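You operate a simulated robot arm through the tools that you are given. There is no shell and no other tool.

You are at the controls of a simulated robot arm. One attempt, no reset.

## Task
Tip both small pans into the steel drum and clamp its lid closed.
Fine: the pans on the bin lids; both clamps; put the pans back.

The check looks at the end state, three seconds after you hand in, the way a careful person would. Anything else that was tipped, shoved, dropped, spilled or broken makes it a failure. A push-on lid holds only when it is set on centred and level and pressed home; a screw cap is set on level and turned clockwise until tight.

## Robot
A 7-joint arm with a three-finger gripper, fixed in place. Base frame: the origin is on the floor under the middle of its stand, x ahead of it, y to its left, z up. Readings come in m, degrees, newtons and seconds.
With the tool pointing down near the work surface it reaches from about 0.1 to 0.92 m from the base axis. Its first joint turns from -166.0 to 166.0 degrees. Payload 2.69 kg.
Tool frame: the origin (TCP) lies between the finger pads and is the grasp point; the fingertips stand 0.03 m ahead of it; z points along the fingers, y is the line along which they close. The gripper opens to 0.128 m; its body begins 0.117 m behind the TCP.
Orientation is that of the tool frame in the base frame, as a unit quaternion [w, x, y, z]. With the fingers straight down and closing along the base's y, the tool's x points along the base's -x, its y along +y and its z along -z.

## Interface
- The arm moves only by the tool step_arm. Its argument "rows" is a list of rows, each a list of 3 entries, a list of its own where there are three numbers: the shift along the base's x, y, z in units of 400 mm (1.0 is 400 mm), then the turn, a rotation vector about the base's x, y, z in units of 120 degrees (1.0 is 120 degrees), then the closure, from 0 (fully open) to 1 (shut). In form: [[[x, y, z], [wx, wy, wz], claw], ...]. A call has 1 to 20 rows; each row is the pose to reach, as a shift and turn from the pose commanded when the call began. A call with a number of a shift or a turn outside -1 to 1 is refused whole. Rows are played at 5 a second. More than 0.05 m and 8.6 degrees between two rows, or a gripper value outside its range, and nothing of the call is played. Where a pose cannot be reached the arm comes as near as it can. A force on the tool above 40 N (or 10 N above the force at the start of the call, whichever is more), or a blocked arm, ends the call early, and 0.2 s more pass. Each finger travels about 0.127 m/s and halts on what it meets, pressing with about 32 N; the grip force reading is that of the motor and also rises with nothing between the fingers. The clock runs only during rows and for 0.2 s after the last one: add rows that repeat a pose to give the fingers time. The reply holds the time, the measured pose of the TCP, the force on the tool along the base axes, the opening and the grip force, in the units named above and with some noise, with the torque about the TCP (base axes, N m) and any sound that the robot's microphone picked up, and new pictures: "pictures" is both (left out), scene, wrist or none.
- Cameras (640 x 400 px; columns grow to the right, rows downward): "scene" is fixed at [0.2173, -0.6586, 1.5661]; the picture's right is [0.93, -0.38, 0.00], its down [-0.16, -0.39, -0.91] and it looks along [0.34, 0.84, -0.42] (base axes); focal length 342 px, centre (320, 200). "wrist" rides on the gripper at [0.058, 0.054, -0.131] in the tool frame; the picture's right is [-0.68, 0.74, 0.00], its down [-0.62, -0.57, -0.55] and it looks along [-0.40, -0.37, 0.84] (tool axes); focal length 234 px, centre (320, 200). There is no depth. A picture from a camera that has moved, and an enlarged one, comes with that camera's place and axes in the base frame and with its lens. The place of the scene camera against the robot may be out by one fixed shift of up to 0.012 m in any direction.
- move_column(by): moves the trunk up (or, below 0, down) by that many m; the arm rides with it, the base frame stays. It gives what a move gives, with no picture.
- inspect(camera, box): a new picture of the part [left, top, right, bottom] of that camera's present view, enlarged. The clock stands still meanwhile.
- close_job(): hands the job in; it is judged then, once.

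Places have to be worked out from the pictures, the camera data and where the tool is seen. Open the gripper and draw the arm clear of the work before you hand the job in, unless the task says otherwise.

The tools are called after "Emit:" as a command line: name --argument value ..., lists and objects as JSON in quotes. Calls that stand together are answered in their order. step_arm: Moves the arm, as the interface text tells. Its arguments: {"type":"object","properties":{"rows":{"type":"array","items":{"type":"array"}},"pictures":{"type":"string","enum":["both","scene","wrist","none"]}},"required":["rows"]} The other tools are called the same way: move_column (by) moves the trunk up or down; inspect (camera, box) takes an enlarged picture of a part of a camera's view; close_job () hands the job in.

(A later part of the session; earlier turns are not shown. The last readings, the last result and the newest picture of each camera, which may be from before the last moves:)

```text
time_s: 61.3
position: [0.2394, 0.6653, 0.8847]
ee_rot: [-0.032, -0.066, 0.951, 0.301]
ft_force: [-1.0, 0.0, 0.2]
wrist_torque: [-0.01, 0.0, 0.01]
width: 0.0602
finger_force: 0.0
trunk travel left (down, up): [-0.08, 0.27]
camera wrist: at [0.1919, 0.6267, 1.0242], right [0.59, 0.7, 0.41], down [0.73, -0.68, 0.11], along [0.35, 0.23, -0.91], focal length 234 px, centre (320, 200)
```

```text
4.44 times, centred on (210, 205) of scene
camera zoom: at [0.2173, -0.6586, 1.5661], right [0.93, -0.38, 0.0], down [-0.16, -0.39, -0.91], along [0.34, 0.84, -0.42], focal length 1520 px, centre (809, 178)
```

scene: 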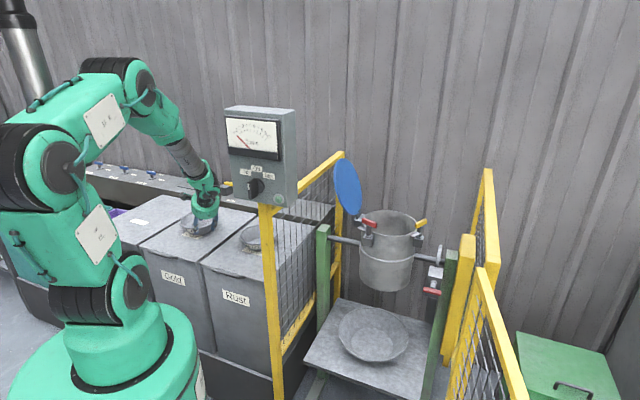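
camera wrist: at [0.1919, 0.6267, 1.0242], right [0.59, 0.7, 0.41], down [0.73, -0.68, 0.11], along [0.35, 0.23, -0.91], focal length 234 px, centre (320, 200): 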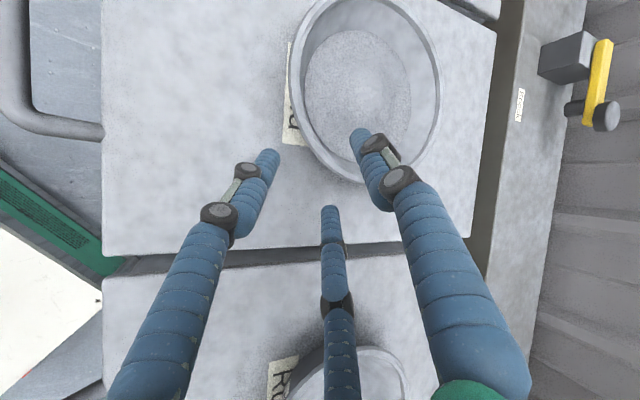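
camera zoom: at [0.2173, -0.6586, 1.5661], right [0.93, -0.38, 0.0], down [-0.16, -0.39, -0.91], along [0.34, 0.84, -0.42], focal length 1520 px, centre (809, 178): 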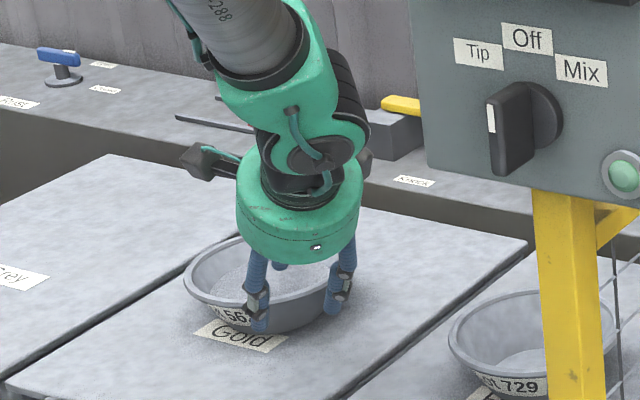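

I zoom in on the rim near the fingers to check alignment of the tool axis with the rim (expected at pixel ≈(318,157)).

Emit:
inspect --camera "wrist" --box '[250, 90, 410, 220]'

```text
3.08 times, centred on (330, 155) of wrist
camera zoom: at [0.1919, 0.6267, 1.0242], right [0.59, 0.7, 0.41], down [0.73, -0.68, 0.11], along [0.35, 0.23, -0.91], focal length 720 px, centre (289, 338)
```

zoom: 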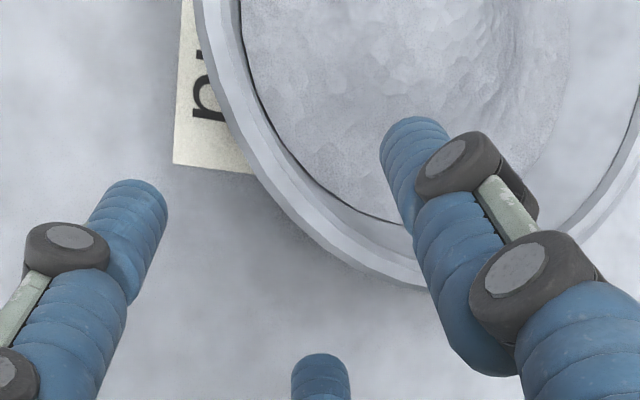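

The axis meets the rim within ~4 mm. I slide in along the tool axis with a 3 mm correction.

Emit:
step_arm --rows '[[[-0.003, 0.018, -0.023], [0, 0, 0], 0.53], [[-0.006, 0.036, -0.046], [0, 0, 0], 0.53], [[-0.01, 0.055, -0.069], [0, 0, 0], 0.53], [[-0.0135, 0.073, -0.092], [0, 0, 0], 0.53], [[-0.0135, 0.073, -0.092], [0, 0, 0], 0.53]]'

Emit:
inspect --camera "wrist" --box '[220, 40, 420, 220]'

Emit:
inspect --camera "scene" --box '[160, 180, 250, 250]'

```text
time_s: 62.5
position: [0.2362, 0.6943, 0.8493]
ee_rot: [-0.033, -0.066, 0.951, 0.301]
ft_force: [0.6, -0.1, 0.2]
wrist_torque: [0.0, 0.03, 0.0]
width: 0.0598
finger_force: 0.1
trunk travel left (down, up): [-0.08, 0.27]
camera wrist: at [0.1874, 0.6561, 0.9878], right [0.59, 0.7, 0.41], down [0.73, -0.68, 0.11], along [0.35, 0.23, -0.91], focal length 234 px, centre (320, 200)
```

scene: 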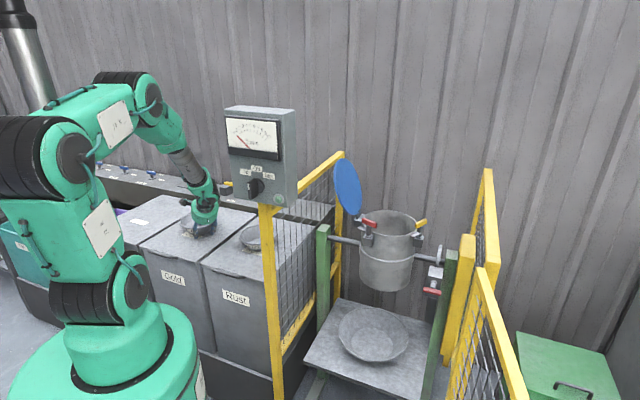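
wrist: 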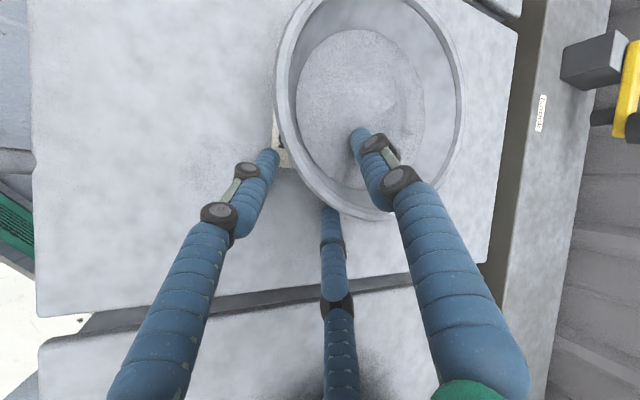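

```text
2.22 times, centred on (320, 130) of wrist
camera zoom: at [0.1874, 0.6561, 0.9878], right [0.59, 0.7, 0.41], down [0.73, -0.68, 0.11], along [0.35, 0.23, -0.91], focal length 520 px, centre (320, 356)
```

zoom: 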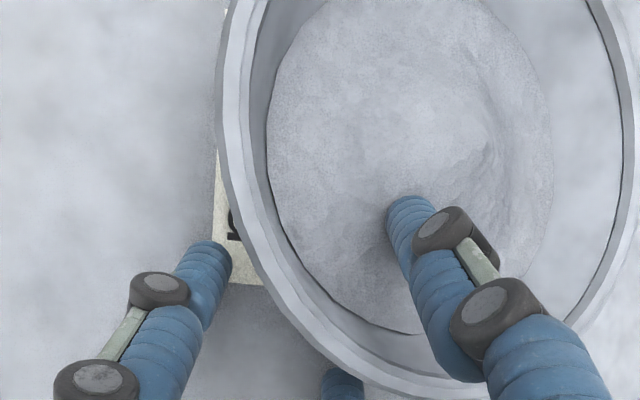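

```text
5.71 times, centred on (205, 215) of scene
camera zoom: at [0.2173, -0.6586, 1.5661], right [0.93, -0.38, 0.0], down [-0.16, -0.39, -0.91], along [0.34, 0.84, -0.42], focal length 1954 px, centre (977, 114)
```

zoom: 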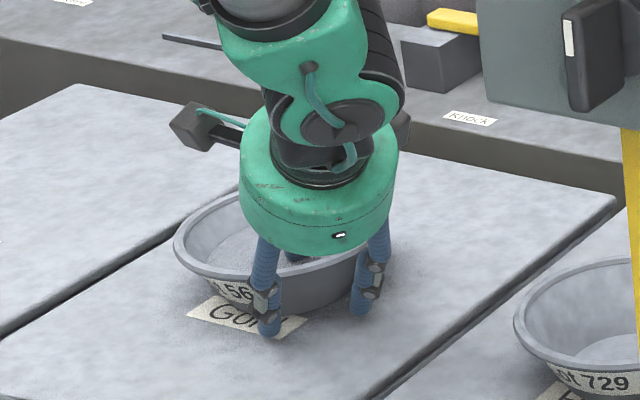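

Good alignment and no contact. I go 3 mm deeper and close on the wall.

Emit:
step_arm --rows '[[[-0.001, 0.005, -0.008], [0, 0, 0], 0.53], [[-0.001, 0.005, -0.008], [0, 0, 0], 0.7], [[-0.001, 0.005, -0.008], [0, 0, 0], 0.85], [[-0.001, 0.005, -0.008], [0, 0, 0], 1.0], [[-0.001, 0.005, -0.008], [0, 0, 0], 1.0], [[-0.001, 0.005, -0.008], [0, 0, 0], 1.0], [[-0.001, 0.005, -0.008], [0, 0, 0], 1.0]]' --pictures "wrist"

```text
time_s: 64.1
position: [0.2338, 0.6961, 0.8449]
ee_rot: [-0.031, -0.067, 0.951, 0.301]
ft_force: [-0.6, -1.1, -0.6]
wrist_torque: [-0.2, 0.0, -0.01]
width: 0.0086
finger_force: 32.0
trunk travel left (down, up): [-0.08, 0.27]
camera wrist: at [0.1868, 0.6579, 0.9845], right [0.59, 0.7, 0.41], down [0.73, -0.68, 0.11], along [0.35, 0.23, -0.91], focal length 234 px, centre (320, 200)
```

wrist: 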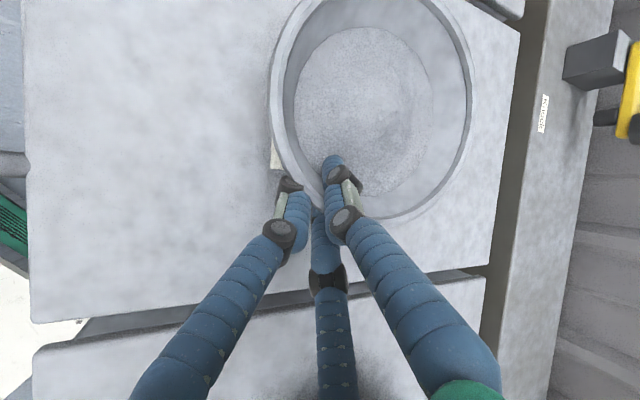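

Gripped at 8.6 mm. I lift slowly 3 cm and check.

Emit:
step_arm --rows '[[[0, 0, 0.01], [0, 0, 0], 1.0], [[0, 0, 0.025], [0, 0, 0], 1.0], [[0, 0, 0.04], [0, 0, 0], 1.0], [[0, 0, 0.06], [0, 0, 0], 1.0], [[0, 0, 0.08], [0, 0, 0], 1.0], [[0, 0, 0.08], [0, 0, 0], 1.0]]' --pictures "wrist"

Emit:
inspect --camera "scene" --box '[160, 180, 250, 250]'

```text
time_s: 65.5
position: [0.2346, 0.6969, 0.8761]
ee_rot: [-0.033, -0.066, 0.951, 0.301]
ft_force: [0.1, -0.4, -3.7]
wrist_torque: [-0.27, -0.03, -0.04]
width: 0.0085
finger_force: 31.8
trunk travel left (down, up): [-0.08, 0.27]
camera wrist: at [0.1867, 0.6581, 1.0161], right [0.59, 0.7, 0.41], down [0.73, -0.68, 0.11], along [0.35, 0.23, -0.91], focal length 234 px, centre (320, 200)
```

wrist: 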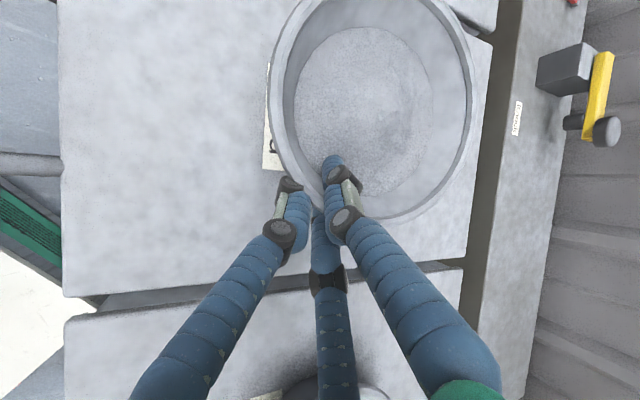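

```text
5.71 times, centred on (205, 215) of scene
camera zoom: at [0.2173, -0.6586, 1.5661], right [0.93, -0.38, 0.0], down [-0.16, -0.39, -0.91], along [0.34, 0.84, -0.42], focal length 1954 px, centre (977, 114)
```

zoom: 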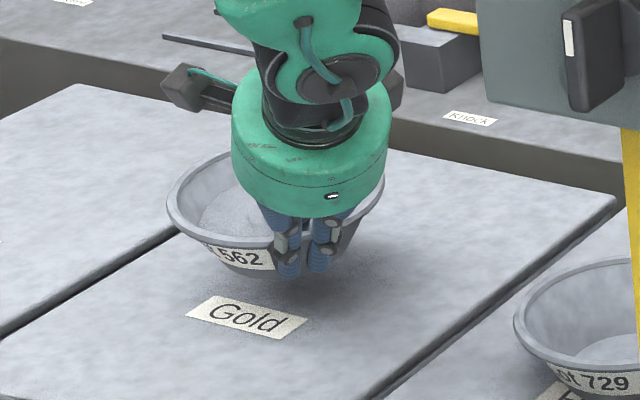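

Pan lifted level, about 3.5 N. I raise the trunk by 0.22 m so the pan is well above the bins.

Emit:
move_column --by 0.22

Emit:
step_arm --rows '[[[0, 0, 0.1], [0, 0, 0], 1.0], [[0, 0, 0.2], [0, 0, 0], 1.0], [[0, 0, 0.3], [0, 0, 0], 1.0], [[0, 0, 0.4], [0, 0, 0], 1.0], [[0, 0, 0.5], [0, 0, 0], 1.0], [[0, 0, 0.5], [0, 0, 0], 1.0]]'

```text
time_s: 67.8
position: [0.2346, 0.6968, 1.096]
ee_rot: [-0.033, -0.066, 0.951, 0.301]
ft_force: [0.3, 1.2, -2.9]
wrist_torque: [-0.24, -0.09, -0.01]
width: 0.0082
finger_force: 32.5
trunk travel left (down, up): [-0.3, 0.05]
```

```text
time_s: 69.2
position: [0.2355, 0.6981, 1.2963]
ee_rot: [-0.033, -0.066, 0.951, 0.3]
ft_force: [-0.7, -0.1, -4.2]
wrist_torque: [-0.24, -0.07, -0.03]
width: 0.0087
finger_force: 32.0
trunk travel left (down, up): [-0.3, 0.05]
camera wrist: at [0.1867, 0.6593, 1.4368], right [0.59, 0.7, 0.41], down [0.73, -0.68, 0.11], along [0.35, 0.23, -0.91], focal length 234 px, centre (320, 200)
```

scene: 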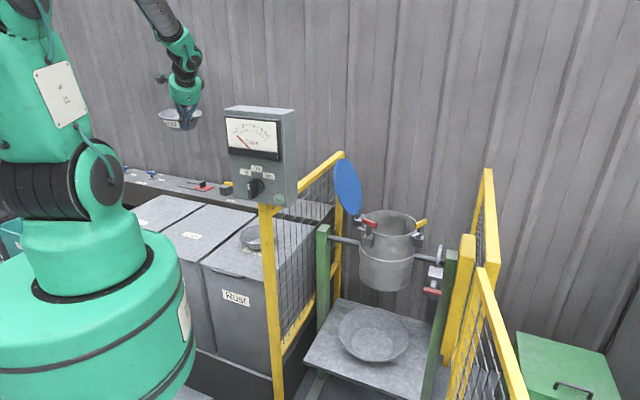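
wrist: 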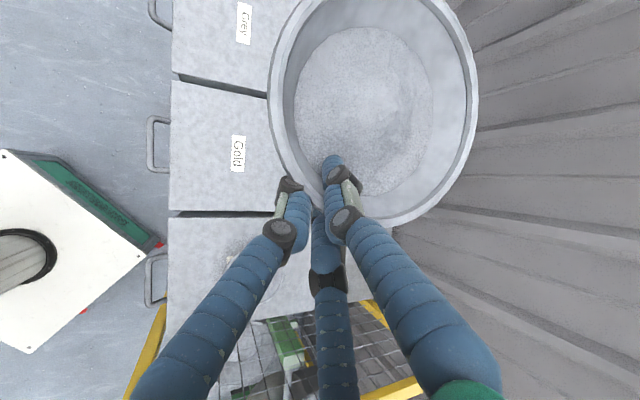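

The pan with its grey powder is steady. I carry it along an arc over the bins and fence, yawing back as I go.

Emit:
step_arm --rows '[[[0.066, -0.025, 0.01], [0, 0, -0.05], 1.0], [[0.141, -0.053, 0.015], [0, 0, -0.1], 1.0], [[0.216, -0.085, 0.015], [0, 0, -0.15], 1.0], [[0.291, -0.12, 0.015], [0, 0, -0.2], 1.0], [[0.366, -0.16, 0.015], [0, 0, -0.25], 1.0], [[0.436, -0.203, 0.015], [0, 0, -0.3], 1.0], [[0.506, -0.248, 0.015], [0, 0, -0.35], 1.0], [[0.574, -0.295, 0.015], [0, 0, -0.4], 1.0], [[0.641, -0.345, 0.015], [0, 0, -0.45], 1.0], [[0.706, -0.395, 0.015], [0, 0, -0.5], 1.0], [[0.769, -0.445, 0.015], [0, 0, -0.55], 1.0], [[0.829, -0.495, 0.015], [0, 0, -0.6], 1.0], [[0.884, -0.54, 0.015], [0, 0, -0.65], 1.0], [[0.931, -0.58, 0.015], [0, 0, -0.7], 1.0], [[0.931, -0.58, 0.015], [0, 0, -0.7], 1.0]]'

```text
time_s: 72.4
position: [0.607, 0.4655, 1.3027]
ee_rot: [0.176, 0.586, 0.752, 0.245]
ft_force: [-0.5, -0.2, -3.7]
wrist_torque: [-0.07, 0.24, 0.0]
width: 0.0087
finger_force: 31.9
trunk travel left (down, up): [-0.3, 0.05]
camera wrist: at [0.5655, 0.5116, 1.4421], right [0.75, -0.51, 0.41], down [-0.6, -0.79, 0.11], along [0.27, -0.33, -0.91], focal length 234 px, centre (320, 200)
```

scene: 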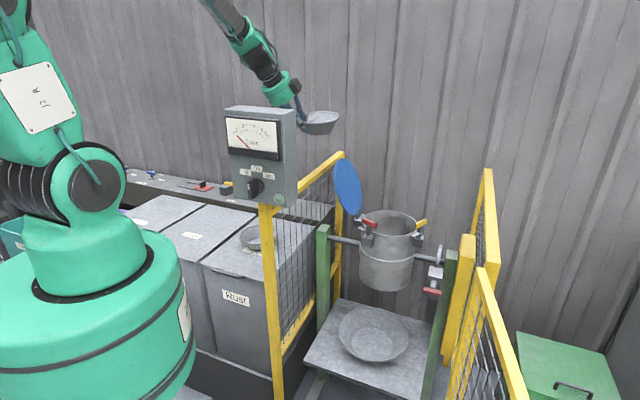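
wrist: 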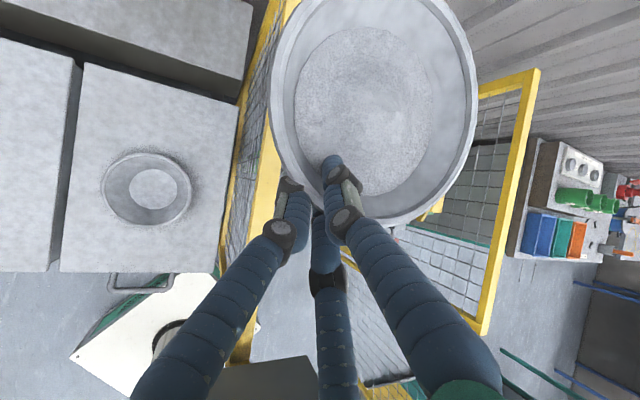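

Same waypoint as before. I carry on to above the drum with d along +x.

Emit:
step_arm --rows '[[[0.07, -0.035, 0], [0, 0, -0.02], 1.0], [[0.14, -0.07, 0], [0, 0, -0.04], 1.0], [[0.21, -0.11, 0], [0, 0, -0.06], 1.0], [[0.28, -0.15, 0], [0, 0, -0.08], 1.0], [[0.35, -0.19, 0], [0, 0, -0.1], 1.0], [[0.42, -0.225, 0], [0, 0, -0.12], 1.0], [[0.47, -0.25, 0], [0, 0, -0.137], 1.0], [[0.47, -0.25, 0], [0, 0, -0.137], 1.0]]' --pictures "scene"

Emit:
step_arm --rows '[[[0, 0.012, -0.07], [0, 0, 0], 1.0], [[0, 0.024, -0.14], [0, 0, 0], 1.0], [[0, 0.036, -0.21], [0, 0, 0], 1.0], [[0, 0.042, -0.28], [0, 0, 0], 1.0], [[0, 0.042, -0.28], [0.04, 0, 0], 1.0], [[0, 0.042, -0.28], [0.08, 0, 0], 1.0], [[0, 0.04, -0.28], [0.12, 0, 0], 1.0], [[0, 0.038, -0.28], [0.16, 0, 0], 1.0], [[0, 0.035, -0.28], [0.2, 0, 0], 1.0], [[0, 0.03, -0.28], [0.24, 0, 0], 1.0]]'

Emit:
inspect --camera "scene" --box '[320, 80, 480, 260]'

```text
time_s: 74.2
position: [0.7953, 0.3642, 1.3023]
ee_rot: [0.211, 0.687, 0.66, 0.218]
ft_force: [0.5, -0.1, -3.3]
wrist_torque: [0.01, 0.24, 0.01]
width: 0.0088
finger_force: 32.0
trunk travel left (down, up): [-0.3, 0.05]
```

scene: 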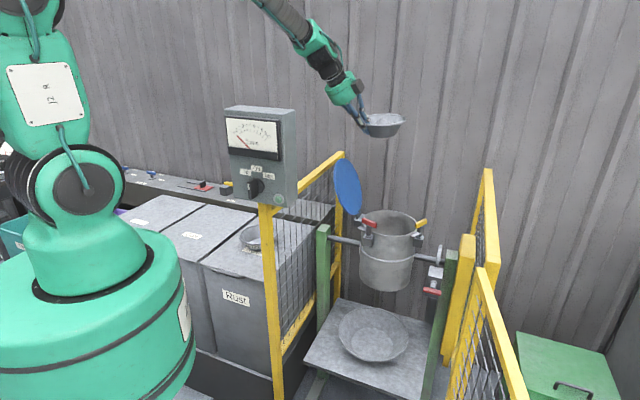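

```text
time_s: 76.4
position: [0.7971, 0.3779, 1.1895]
ee_rot: [0.033, 0.718, 0.586, 0.375]
ft_force: [0.0, -0.1, -3.9]
wrist_torque: [-0.02, 0.31, 0.01]
width: 0.0085
finger_force: 31.9
trunk travel left (down, up): [-0.3, 0.05]
camera wrist: at [0.7681, 0.3604, 1.3394], right [0.58, -0.82, 0.02], down [-0.8, -0.57, -0.19], along [0.17, 0.09, -0.98], focal length 234 px, centre (320, 200)
```

scene: 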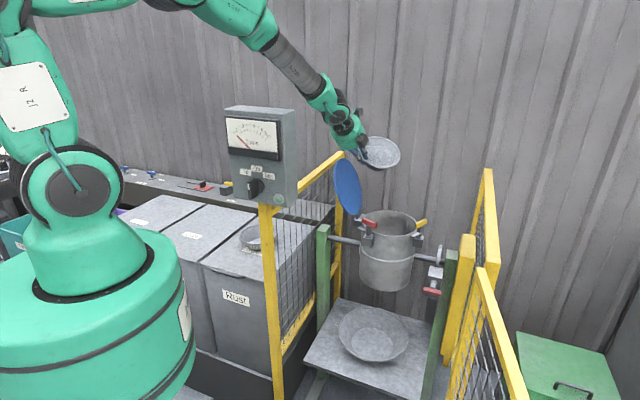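
wrist: 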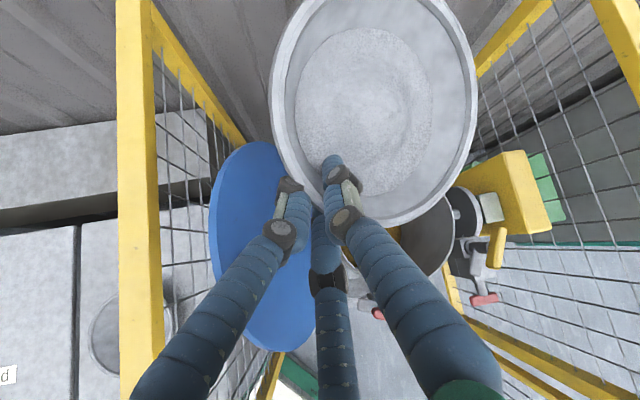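

```text
2.22 times, centred on (400, 170) of scene
camera zoom: at [0.2173, -0.6586, 1.5661], right [0.93, -0.38, 0.0], down [-0.16, -0.39, -0.91], along [0.34, 0.84, -0.42], focal length 760 px, centre (142, 267)
```

zoom: 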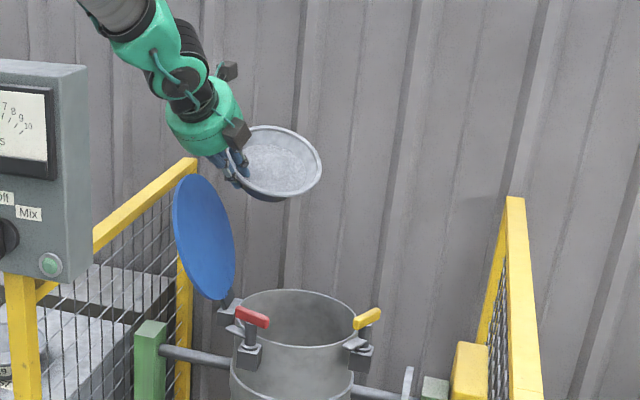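

Identical setup to the first pour. I roll on to ~96° with the same lip-tracking shifts.

Emit:
step_arm --rows '[[[-0.005, -0.033, -0.015], [0.04, 0, 0], 1.0], [[-0.01, -0.043, -0.03], [0.08, 0, 0], 1.0], [[-0.015, -0.053, -0.045], [0.12, 0, 0], 1.0], [[-0.015, -0.065, -0.05], [0.16, 0, 0], 1.0], [[-0.015, -0.077, -0.05], [0.2, 0, 0], 1.0], [[-0.015, -0.091, -0.05], [0.24, 0, 0], 1.0], [[-0.015, -0.105, -0.05], [0.28, 0, 0], 1.0], [[-0.015, -0.12, -0.05], [0.32, 0, 0], 1.0], [[-0.015, -0.135, -0.05], [0.36, 0, 0], 1.0], [[-0.015, -0.15, -0.05], [0.4, 0, 0], 1.0], [[-0.015, -0.166, -0.05], [0.44, 0, 0], 1.0], [[-0.015, -0.182, -0.045], [0.48, 0, 0], 1.0], [[-0.015, -0.198, -0.035], [0.52, 0, 0], 1.0], [[-0.015, -0.215, -0.025], [0.56, 0, 0], 1.0], [[-0.015, -0.215, -0.025], [0.56, 0, 0], 1.0]]'

Emit:
inspect --camera "scene" --box '[320, 80, 480, 260]'

```text
time_s: 79.6
position: [0.7902, 0.2892, 1.18]
ee_rot: [-0.37, 0.617, 0.279, 0.636]
ft_force: [0.4, -0.4, -1.1]
wrist_torque: [-0.04, 0.04, 0.03]
width: 0.0081
finger_force: 31.8
trunk travel left (down, up): [-0.3, 0.05]
camera wrist: at [0.7621, 0.1467, 1.2221], right [0.58, -0.33, -0.75], down [-0.8, -0.05, -0.6], along [0.17, 0.94, -0.29], focal length 234 px, centre (320, 200)
```

scene: 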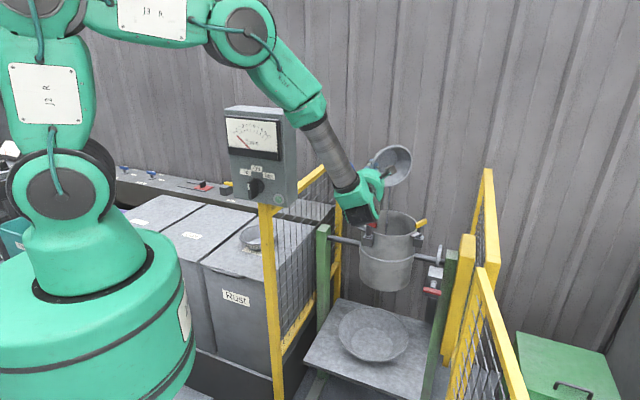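
wrist: 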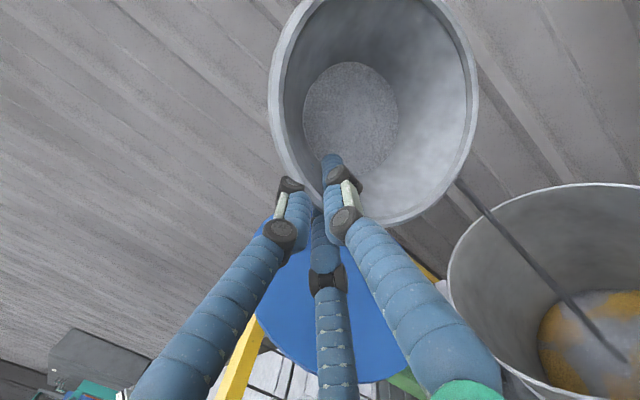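

```text
2.22 times, centred on (400, 170) of scene
camera zoom: at [0.2173, -0.6586, 1.5661], right [0.93, -0.38, 0.0], down [-0.16, -0.39, -0.91], along [0.34, 0.84, -0.42], focal length 760 px, centre (142, 267)
```

zoom: 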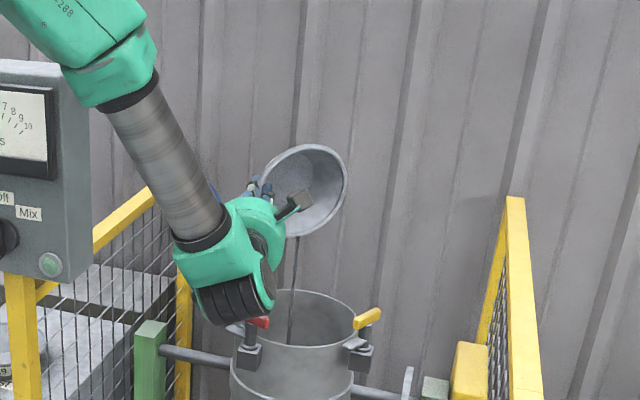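

The grey powder is streaming into the drum as well. I roll to ~125° and hold until empty.

Emit:
step_arm --rows '[[[0, -0.013, 0.01], [0.04, 0, 0], 1.0], [[0, -0.029, 0.02], [0.08, 0, 0], 1.0], [[0, -0.045, 0.03], [0.12, 0, 0], 1.0], [[0, -0.06, 0.04], [0.16, 0, 0], 1.0], [[0, -0.074, 0.05], [0.2, 0, 0], 1.0], [[0, -0.088, 0.055], [0.24, 0, 0], 1.0], [[0, -0.088, 0.055], [0.24, 0, 0], 1.0], [[0, -0.088, 0.055], [0.24, 0, 0], 1.0], [[0, -0.088, 0.055], [0.24, 0, 0], 1.0], [[0, -0.088, 0.055], [0.24, 0, 0], 1.0], [[0, -0.088, 0.055], [0.24, 0, 0], 1.0]]'

Emit:
inspect --camera "scene" --box '[320, 80, 480, 260]'

```text
time_s: 82.0
position: [0.7898, 0.2563, 1.2036]
ee_rot: [-0.512, 0.505, 0.112, 0.686]
ft_force: [0.5, 0.1, -1.4]
wrist_torque: [-0.01, 0.08, 0.04]
width: 0.0082
finger_force: 32.3
trunk travel left (down, up): [-0.3, 0.05]
camera wrist: at [0.7621, 0.11, 1.1702], right [0.58, 0.07, -0.81], down [-0.8, 0.25, -0.55], along [0.17, 0.97, 0.2], focal length 234 px, centre (320, 200)
```

scene: 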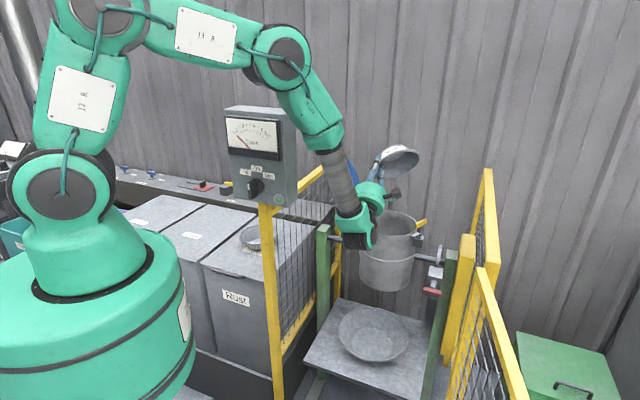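
wrist: 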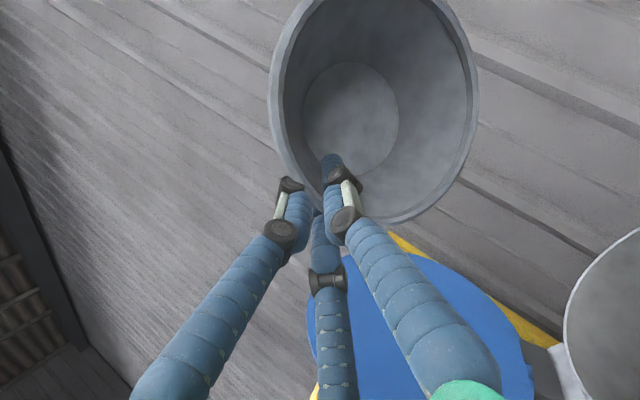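

```text
2.22 times, centred on (400, 170) of scene
camera zoom: at [0.2173, -0.6586, 1.5661], right [0.93, -0.38, 0.0], down [-0.16, -0.39, -0.91], along [0.34, 0.84, -0.42], focal length 760 px, centre (142, 267)
```

zoom: 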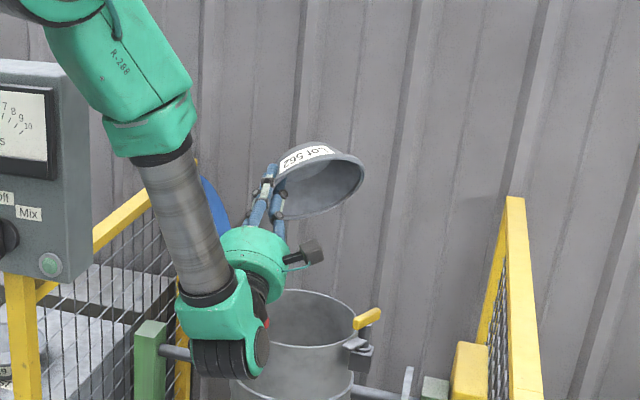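

The gold pan is empty. I roll back along the reverse path.

Emit:
step_arm --rows '[[[0, 0.018, 0.0], [-0.06, 0, 0], 1.0], [[0, 0.036, 0.0], [-0.12, 0, 0], 1.0], [[0, 0.054, 0.0], [-0.18, 0, 0], 1.0], [[0, 0.072, 0.0], [-0.24, 0, 0], 1.0], [[0, 0.09, 0.0], [-0.3, 0, 0], 1.0], [[0, 0.108, 0.0], [-0.36, 0, 0], 1.0], [[0, 0.126, 0.0], [-0.42, 0, 0], 1.0], [[0, 0.144, 0.0], [-0.48, 0, 0], 1.0], [[0, 0.162, 0.0], [-0.54, 0, 0], 1.0], [[0, 0.18, 0.01], [-0.6, 0, 0], 1.0], [[0, 0.198, 0.03], [-0.66, 0, 0], 1.0], [[0, 0.216, 0.06], [-0.72, 0, 0], 1.0], [[0, 0.234, 0.1], [-0.78, 0, 0], 1.0], [[0, 0.252, 0.14], [-0.84, 0, 0], 1.0], [[0, 0.262, 0.18], [-0.84, 0, 0], 1.0], [[-0.02, 0.272, 0.22], [-0.84, 0, 0], 1.0]]' --pictures "scene"

```text
time_s: 85.4
position: [0.7809, 0.3631, 1.2896]
ee_rot: [0.063, 0.717, 0.6, 0.349]
ft_force: [0.7, 0.1, -0.9]
wrist_torque: [0.0, 0.07, 0.01]
width: 0.0081
finger_force: 32.2
trunk travel left (down, up): [-0.3, 0.05]
```

scene: 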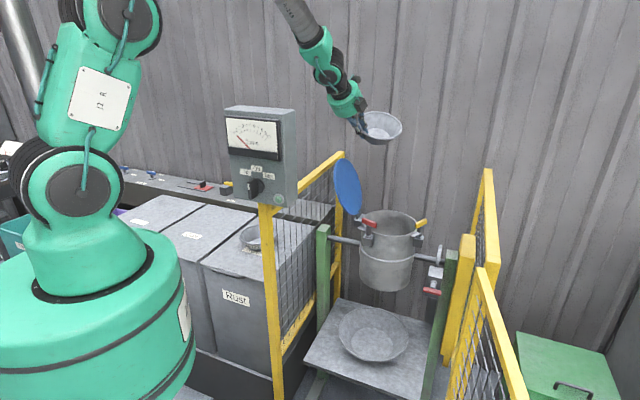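

About 24° of roll remains. I combine levelling, yaw and translation back to the waypoint over the fence.

Emit:
step_arm --rows '[[[-0.03, 0.02, 0.033], [-0.028, -0.004, 0.0195], 1.0], [[-0.09, 0.055, 0.033], [-0.0565, -0.008, 0.039], 1.0], [[-0.16, 0.095, 0.033], [-0.085, -0.012, 0.0585], 1.0], [[-0.23, 0.135, 0.033], [-0.113, -0.016, 0.078], 1.0], [[-0.3, 0.175, 0.033], [-0.141, -0.02, 0.0975], 1.0], [[-0.37, 0.217, 0.033], [-0.17, -0.024, 0.117], 1.0], [[-0.435, 0.256, 0.033], [-0.1977, -0.0284, 0.1367], 1.0], [[-0.435, 0.256, 0.033], [-0.1977, -0.0284, 0.1367], 1.0]]' --pictures "scene"

```text
time_s: 87.2
position: [0.6061, 0.4662, 1.3041]
ee_rot: [0.176, 0.586, 0.752, 0.245]
ft_force: [0.0, 0.3, -0.8]
wrist_torque: [-0.06, 0.03, 0.0]
width: 0.0078
finger_force: 32.2
out of reach, approached as far as the arm can: row 1
trunk travel left (down, up): [-0.3, 0.05]
```

scene: 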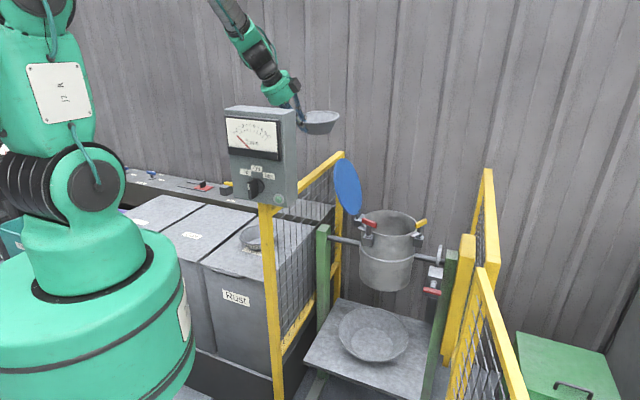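

Level again at the waypoint. I retrace the arc to above the gold bin and descend with the arm to the same pose I had after lifting.

Emit:
step_arm --rows '[[[-0.043, 0.04, 0], [0, 0, 0.05], 1.0], [[-0.098, 0.085, 0], [0, 0, 0.1], 1.0], [[-0.158, 0.135, 0], [0, 0, 0.15], 1.0], [[-0.22, 0.185, 0], [0, 0, 0.2], 1.0], [[-0.285, 0.235, 0], [0, 0, 0.25], 1.0], [[-0.353, 0.285, 0], [0, 0, 0.3], 1.0], [[-0.42, 0.332, 0], [0, 0, 0.35], 1.0], [[-0.49, 0.377, 0], [0, 0, 0.4], 1.0], [[-0.56, 0.42, 0], [0, 0, 0.45], 1.0], [[-0.635, 0.46, 0], [0, 0, 0.5], 1.0], [[-0.71, 0.495, 0], [0, 0, 0.55], 1.0], [[-0.785, 0.527, 0], [0, 0, 0.6], 1.0], [[-0.86, 0.555, 0], [0, 0, 0.65], 1.0], [[-0.93, 0.576, -0.02], [0, 0, 0.698], 1.0], [[-0.93, 0.576, -0.12], [0, 0, 0.698], 1.0], [[-0.93, 0.576, -0.22], [0, 0, 0.698], 1.0], [[-0.93, 0.576, -0.32], [0, 0, 0.698], 1.0], [[-0.93, 0.576, -0.42], [0, 0, 0.698], 1.0], [[-0.93, 0.576, -0.52], [0, 0, 0.698], 1.0], [[-0.93, 0.576, -0.52], [0, 0, 0.698], 1.0]]'

```text
time_s: 91.4
position: [0.2359, 0.6972, 1.095]
ee_rot: [-0.032, -0.067, 0.951, 0.301]
ft_force: [0.6, 0.1, -1.6]
wrist_torque: [-0.05, 0.0, -0.01]
width: 0.0079
finger_force: 31.8
trunk travel left (down, up): [-0.3, 0.05]
camera wrist: at [0.1866, 0.6591, 1.2354], right [0.59, 0.7, 0.41], down [0.73, -0.68, 0.11], along [0.35, 0.23, -0.91], focal length 234 px, centre (320, 200)
```

scene: 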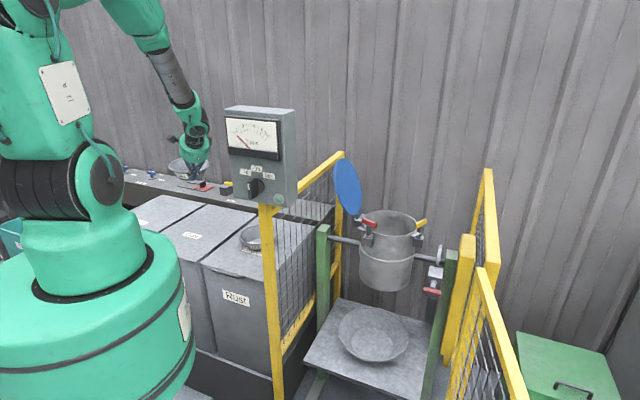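
wrist: 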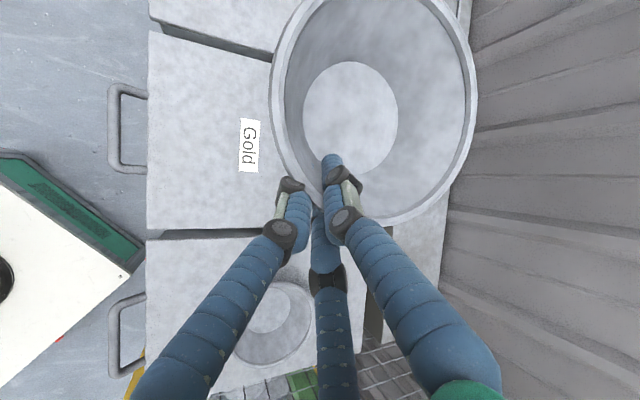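

I'm back in the post-lift pose. I lower the trunk by 0.22 m to bring the pan 3 cm above its spot.

Emit:
move_column --by -0.22

Emit:
step_arm --rows '[[[0, 0, -0.02], [0, 0, 0], 1.0], [[0, 0, -0.04], [0, 0, 0], 1.0], [[0, 0, -0.055], [0, 0, 0], 1.0], [[0, 0, -0.065], [0, 0, 0], 1.0], [[0, 0, -0.071], [0, 0, 0], 1.0], [[0, 0, -0.071], [0, 0, 0], 1.0]]' --pictures "wrist"

Emit:
inspect --camera "scene" --box '[160, 180, 250, 250]'

```text
time_s: 93.7
position: [0.234, 0.698, 0.8762]
ee_rot: [-0.034, -0.066, 0.951, 0.3]
ft_force: [0.1, -0.7, -0.9]
wrist_torque: [-0.11, 0.01, -0.02]
width: 0.0081
finger_force: 31.8
trunk travel left (down, up): [-0.08, 0.27]
```

```text
time_s: 95.1
position: [0.2352, 0.6976, 0.8468]
ee_rot: [-0.034, -0.066, 0.951, 0.301]
ft_force: [1.0, 1.0, -1.2]
wrist_torque: [-0.06, -0.02, 0.02]
width: 0.0078
finger_force: 31.8
trunk travel left (down, up): [-0.08, 0.27]
camera wrist: at [0.1865, 0.6583, 0.9871], right [0.59, 0.7, 0.41], down [0.73, -0.68, 0.11], along [0.35, 0.23, -0.91], focal length 234 px, centre (320, 200)
```

wrist: 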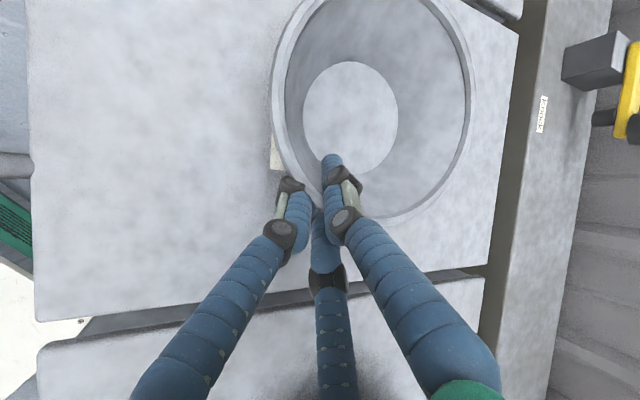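

```text
5.71 times, centred on (205, 215) of scene
camera zoom: at [0.2173, -0.6586, 1.5661], right [0.93, -0.38, 0.0], down [-0.16, -0.39, -0.91], along [0.34, 0.84, -0.42], focal length 1954 px, centre (977, 114)
```

zoom: 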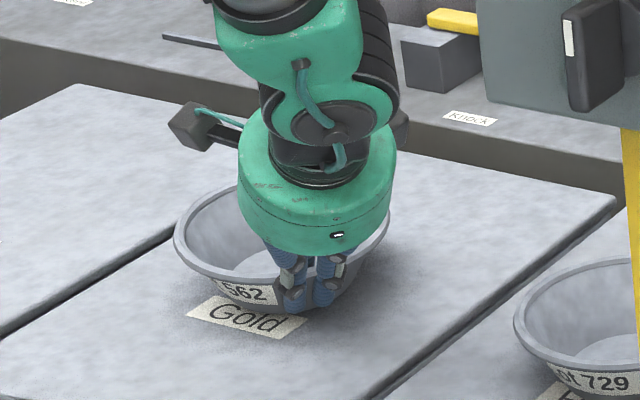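

Still no contact load at z 0.8468. I go down another 3 mm in small steps.

Emit:
step_arm --rows '[[[0, 0, -0.0025], [0, 0, 0], 1.0], [[0, 0, -0.005], [0, 0, 0], 1.0], [[0, 0, -0.0065], [0, 0, 0], 1.0], [[0, 0, -0.0065], [0, 0, 0], 1.0]]' --pictures "none"

```text
time_s: 96.1
position: [0.2339, 0.6961, 0.8459]
ee_rot: [-0.033, -0.067, 0.95, 0.302]
ft_force: [0.3, -1.4, 8.3]
wrist_torque: [0.19, -0.04, -0.04]
width: 0.0081
finger_force: 31.7
trunk travel left (down, up): [-0.08, 0.27]
```

Contact at +8 N: the pan stands on the lid. I ease up slightly, open, and withdraw along the tool axis.

Emit:
step_arm --rows '[[[0, 0, 0.002], [0, 0, 0], 1.0], [[0, 0, 0.002], [0, 0, 0], 0.85], [[0, 0, 0.002], [0, 0, 0], 0.75], [[0, 0, 0.002], [0, 0, 0], 0.66], [[0, 0, 0.002], [0, 0, 0], 0.66], [[0.003, -0.02, 0.03], [0, 0, 0], 0.66], [[0.008, -0.047, 0.068], [0, 0, 0], 0.66], [[0.016, -0.09, 0.13], [0, 0, 0], 0.66], [[0.016, -0.09, 0.23], [0, 0, 0], 0.66]]'

Emit:
inspect --camera "scene" --box '[150, 170, 280, 260]'

```text
time_s: 98.1
position: [0.2411, 0.6611, 0.9377]
ee_rot: [-0.034, -0.067, 0.951, 0.3]
ft_force: [0.4, 0.2, -0.1]
wrist_torque: [-0.01, 0.0, -0.02]
width: 0.0434
finger_force: 0.1
trunk travel left (down, up): [-0.08, 0.27]
camera wrist: at [0.1923, 0.6235, 1.0775], right [0.59, 0.7, 0.41], down [0.73, -0.68, 0.11], along [0.35, 0.23, -0.91], focal length 234 px, centre (320, 200)
```

scene: 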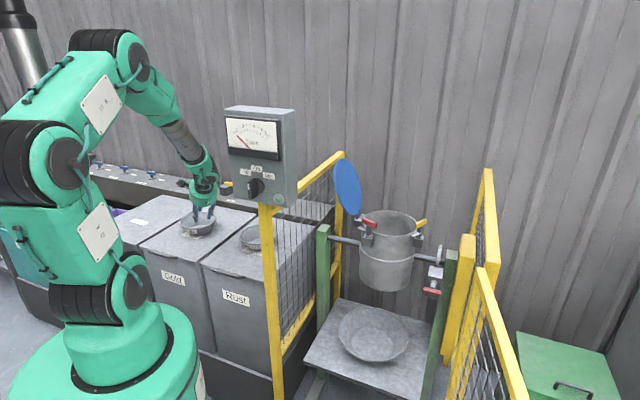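
wrist: 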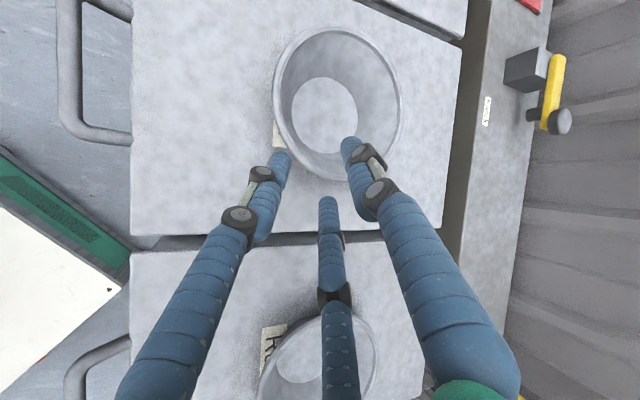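

```text
4.44 times, centred on (215, 215) of scene
camera zoom: at [0.2173, -0.6586, 1.5661], right [0.93, -0.38, 0.0], down [-0.16, -0.39, -0.91], along [0.34, 0.84, -0.42], focal length 1520 px, centre (787, 133)
```

zoom: 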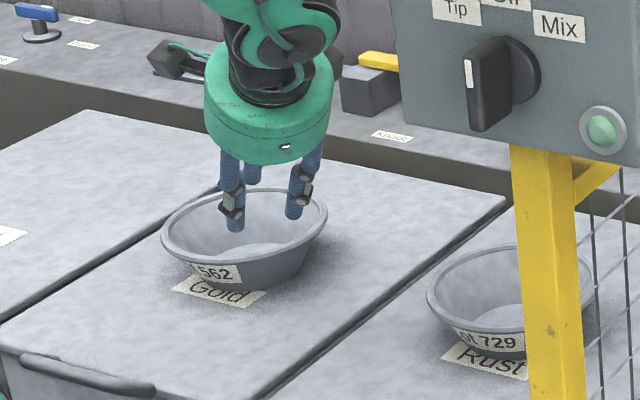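

Both pans stand empty on their own lids. Now the drum lid and clamps: I raise the trunk and arm and move over to view the lid and clamps from above.

Emit:
move_column --by 0.22

Emit:
step_arm --rows '[[[0.02, -0.02, 0.1], [0, 0, 0], 0.8], [[0.06, -0.04, 0.2], [0, 0, 0], 1.0], [[0.12, -0.06, 0.3], [0, 0, -0.04], 1.0], [[0.19, -0.09, 0.38], [0, 0, -0.09], 1.0], [[0.26, -0.12, 0.4], [0, 0, -0.14], 1.0], [[0.33, -0.16, 0.4], [0, 0, -0.19], 1.0], [[0.4, -0.2, 0.4], [0, 0, -0.24], 1.0], [[0.47, -0.24, 0.4], [0, 0, -0.29], 1.0], [[0.54, -0.28, 0.4], [0, 0, -0.34], 1.0], [[0.61, -0.33, 0.4], [0, 0, -0.39], 1.0], [[0.68, -0.38, 0.4], [0, 0, -0.43], 1.0], [[0.74, -0.43, 0.4], [0, 0, -0.46], 1.0], [[0.8, -0.48, 0.4], [0, 0, -0.48], 1.0], [[0.85, -0.52, 0.4], [0, 0, -0.5], 1.0]]'

```text
time_s: 100.5
position: [0.2398, 0.6618, 1.156]
ee_rot: [-0.034, -0.066, 0.951, 0.301]
ft_force: [-0.6, 0.0, -1.0]
wrist_torque: [-0.01, 0.02, 0.02]
width: 0.0434
finger_force: 0.0
trunk travel left (down, up): [-0.3, 0.05]
```

```text
time_s: 103.5
position: [0.5809, 0.454, 1.3179]
ee_rot: [0.122, 0.419, 0.856, 0.277]
ft_force: [0.7, 0.1, -1.8]
wrist_torque: [-0.02, 0.0, 0.03]
width: 0.0021
finger_force: 31.0
trunk travel left (down, up): [-0.3, 0.05]
camera wrist: at [0.5238, 0.4784, 1.4579], right [0.9, -0.17, 0.41], down [-0.23, -0.97, 0.11], along [0.38, -0.19, -0.91], focal length 234 px, centre (320, 200)
```

scene: 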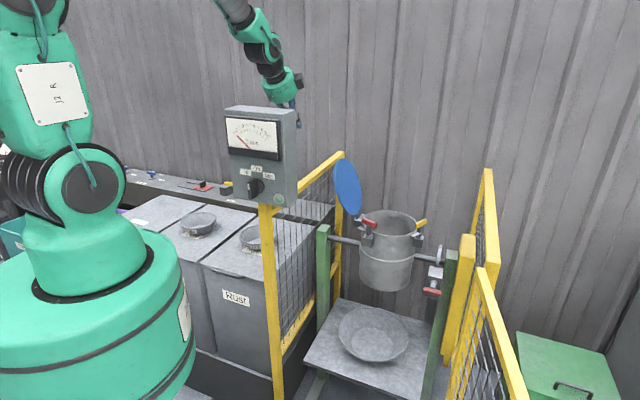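
wrist: 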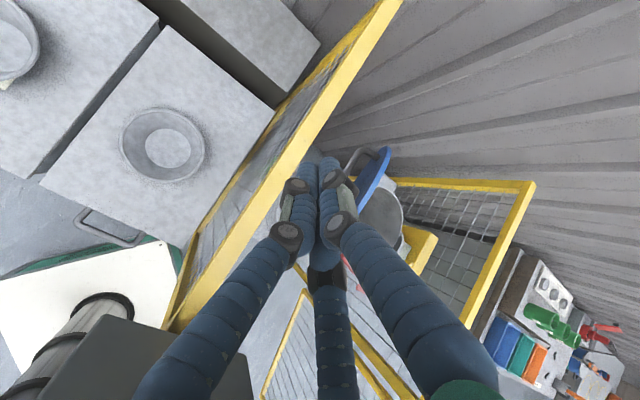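

I make the tool vertical first (removing the 35° tilt), then yaw +50° to look straight at the lid's outer side.

Emit:
step_arm --rows '[[[0, 0.03, 0], [-0.0378, 0.045, 0], 1.0], [[0.02, 0.06, 0], [-0.0757, 0.09, 0], 1.0], [[0.04, 0.09, 0], [-0.1135, 0.135, 0], 1.0], [[0.06, 0.12, 0], [-0.1514, 0.18, 0], 1.0], [[0.08, 0.15, 0], [-0.1891, 0.2253, 0], 1.0]]' --pictures "none"

Emit:
step_arm --rows '[[[0.01, 0, 0], [0, 0, 0.06], 1.0], [[0.01, 0, 0], [0, 0, 0.12], 1.0], [[0.01, 0, 0], [0, 0, 0.18], 1.0], [[0.01, 0, 0], [0, 0, 0.24], 1.0], [[0.01, 0, 0], [0, 0, 0.3], 1.0], [[0.01, 0, 0], [0, 0, 0.36], 1.0], [[0.01, 0, 0], [0, 0, 0.417], 1.0]]'

Emit:
inspect --camera "wrist" --box '[220, 60, 480, 240]'

```text
time_s: 104.7
position: [0.6127, 0.5136, 1.3162]
ee_rot: [-0.003, 0.439, 0.899, -0.001]
ft_force: [-0.7, 0.7, 0.2]
wrist_torque: [-0.01, 0.02, 0.03]
width: 0.0021
finger_force: 31.4
trunk travel left (down, up): [-0.3, 0.05]
```

```text
time_s: 106.3
position: [0.6164, 0.5146, 1.3167]
ee_rot: [-0.001, 0.018, 1.0, -0.001]
ft_force: [1.0, 0.2, -1.1]
wrist_torque: [-0.04, 0.04, 0.01]
width: 0.0021
finger_force: 31.1
trunk travel left (down, up): [-0.3, 0.05]
camera wrist: at [0.562, 0.5709, 1.449], right [0.7, 0.71, 0.0], down [0.6, -0.59, 0.55], along [0.39, -0.39, -0.84], focal length 234 px, centre (320, 200)
```

scene: 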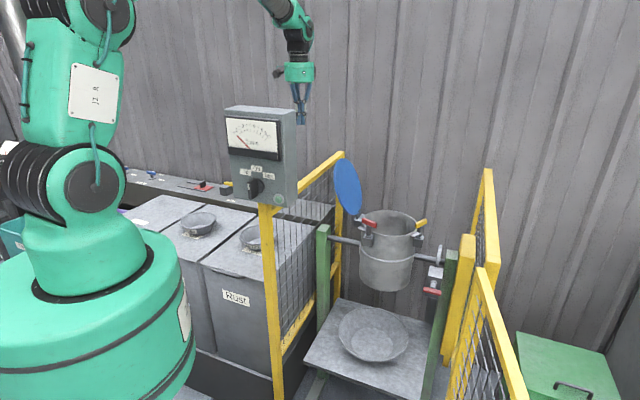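
wrist: 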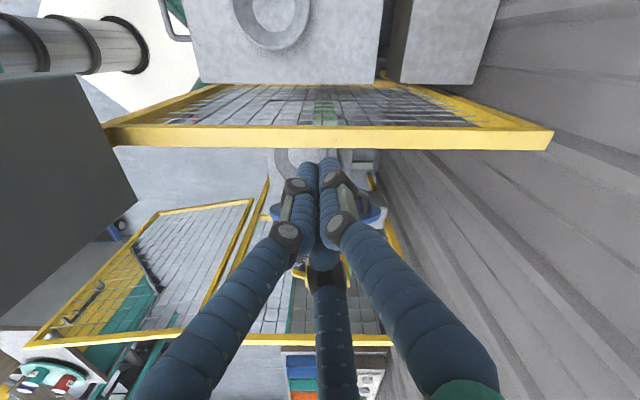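

```text
2.22 times, centred on (350, 150) of wrist
camera zoom: at [0.562, 0.5709, 1.449], right [0.7, 0.71, 0.0], down [0.6, -0.59, 0.55], along [0.39, -0.39, -0.84], focal length 520 px, centre (253, 311)
```

zoom: 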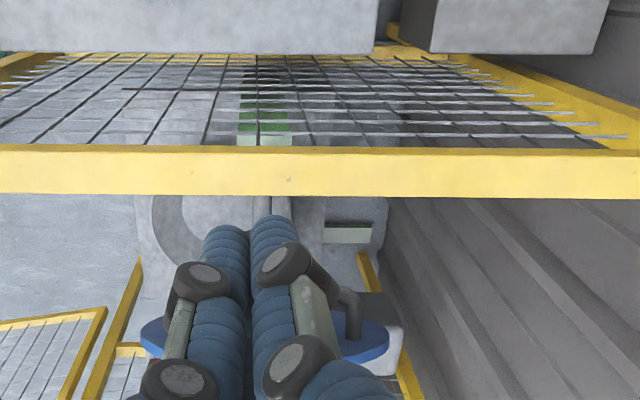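

The closed fingers hide the lid from here. I shift sideways (away from the lid's centreline) and turn slightly to get a clear look.

Emit:
step_arm --rows '[[[-0.06, -0.07, 0.02], [0, 0, 0], 1.0], [[-0.12, -0.14, 0.04], [0, 0, 0], 1.0], [[-0.17, -0.2, 0.05], [0, 0, 0], 1.0], [[-0.17, -0.2, 0.05], [0, 0, 0], 1.0]]' --pictures "wrist"

Emit:
inspect --camera "wrist" --box '[320, 100, 520, 260]'

```text
time_s: 107.3
position: [0.549, 0.4331, 1.3377]
ee_rot: [-0.002, 0.019, 1.0, -0.001]
ft_force: [-0.9, 0.2, 0.4]
wrist_torque: [0.06, -0.01, 0.01]
width: 0.0018
finger_force: 31.4
trunk travel left (down, up): [-0.3, 0.05]
camera wrist: at [0.4938, 0.4899, 1.469], right [0.7, 0.71, 0.0], down [0.6, -0.59, 0.55], along [0.39, -0.39, -0.84], focal length 234 px, centre (320, 200)
```

wrist: 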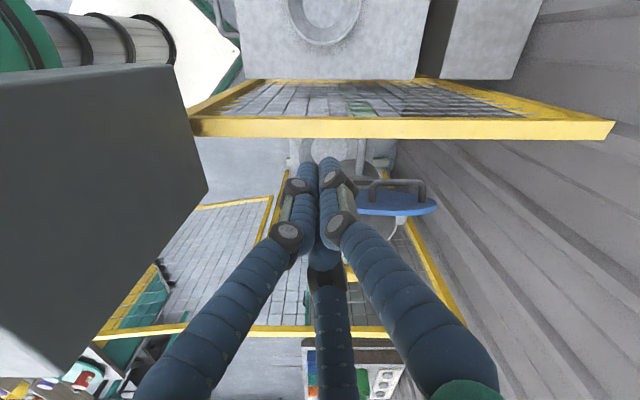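

```text
2.50 times, centred on (420, 180) of wrist
camera zoom: at [0.4938, 0.4899, 1.469], right [0.7, 0.71, 0.0], down [0.6, -0.59, 0.55], along [0.39, -0.39, -0.84], focal length 585 px, centre (70, 250)
```

zoom: 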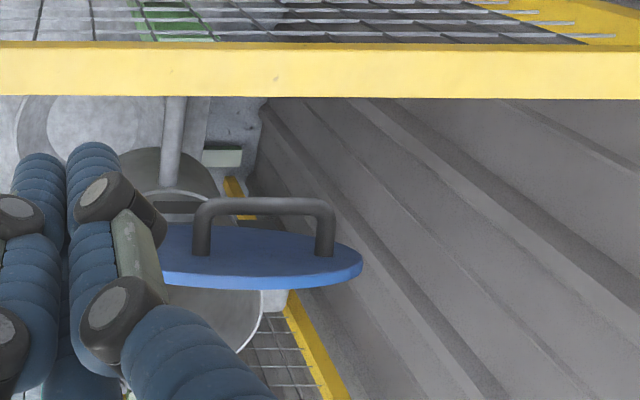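

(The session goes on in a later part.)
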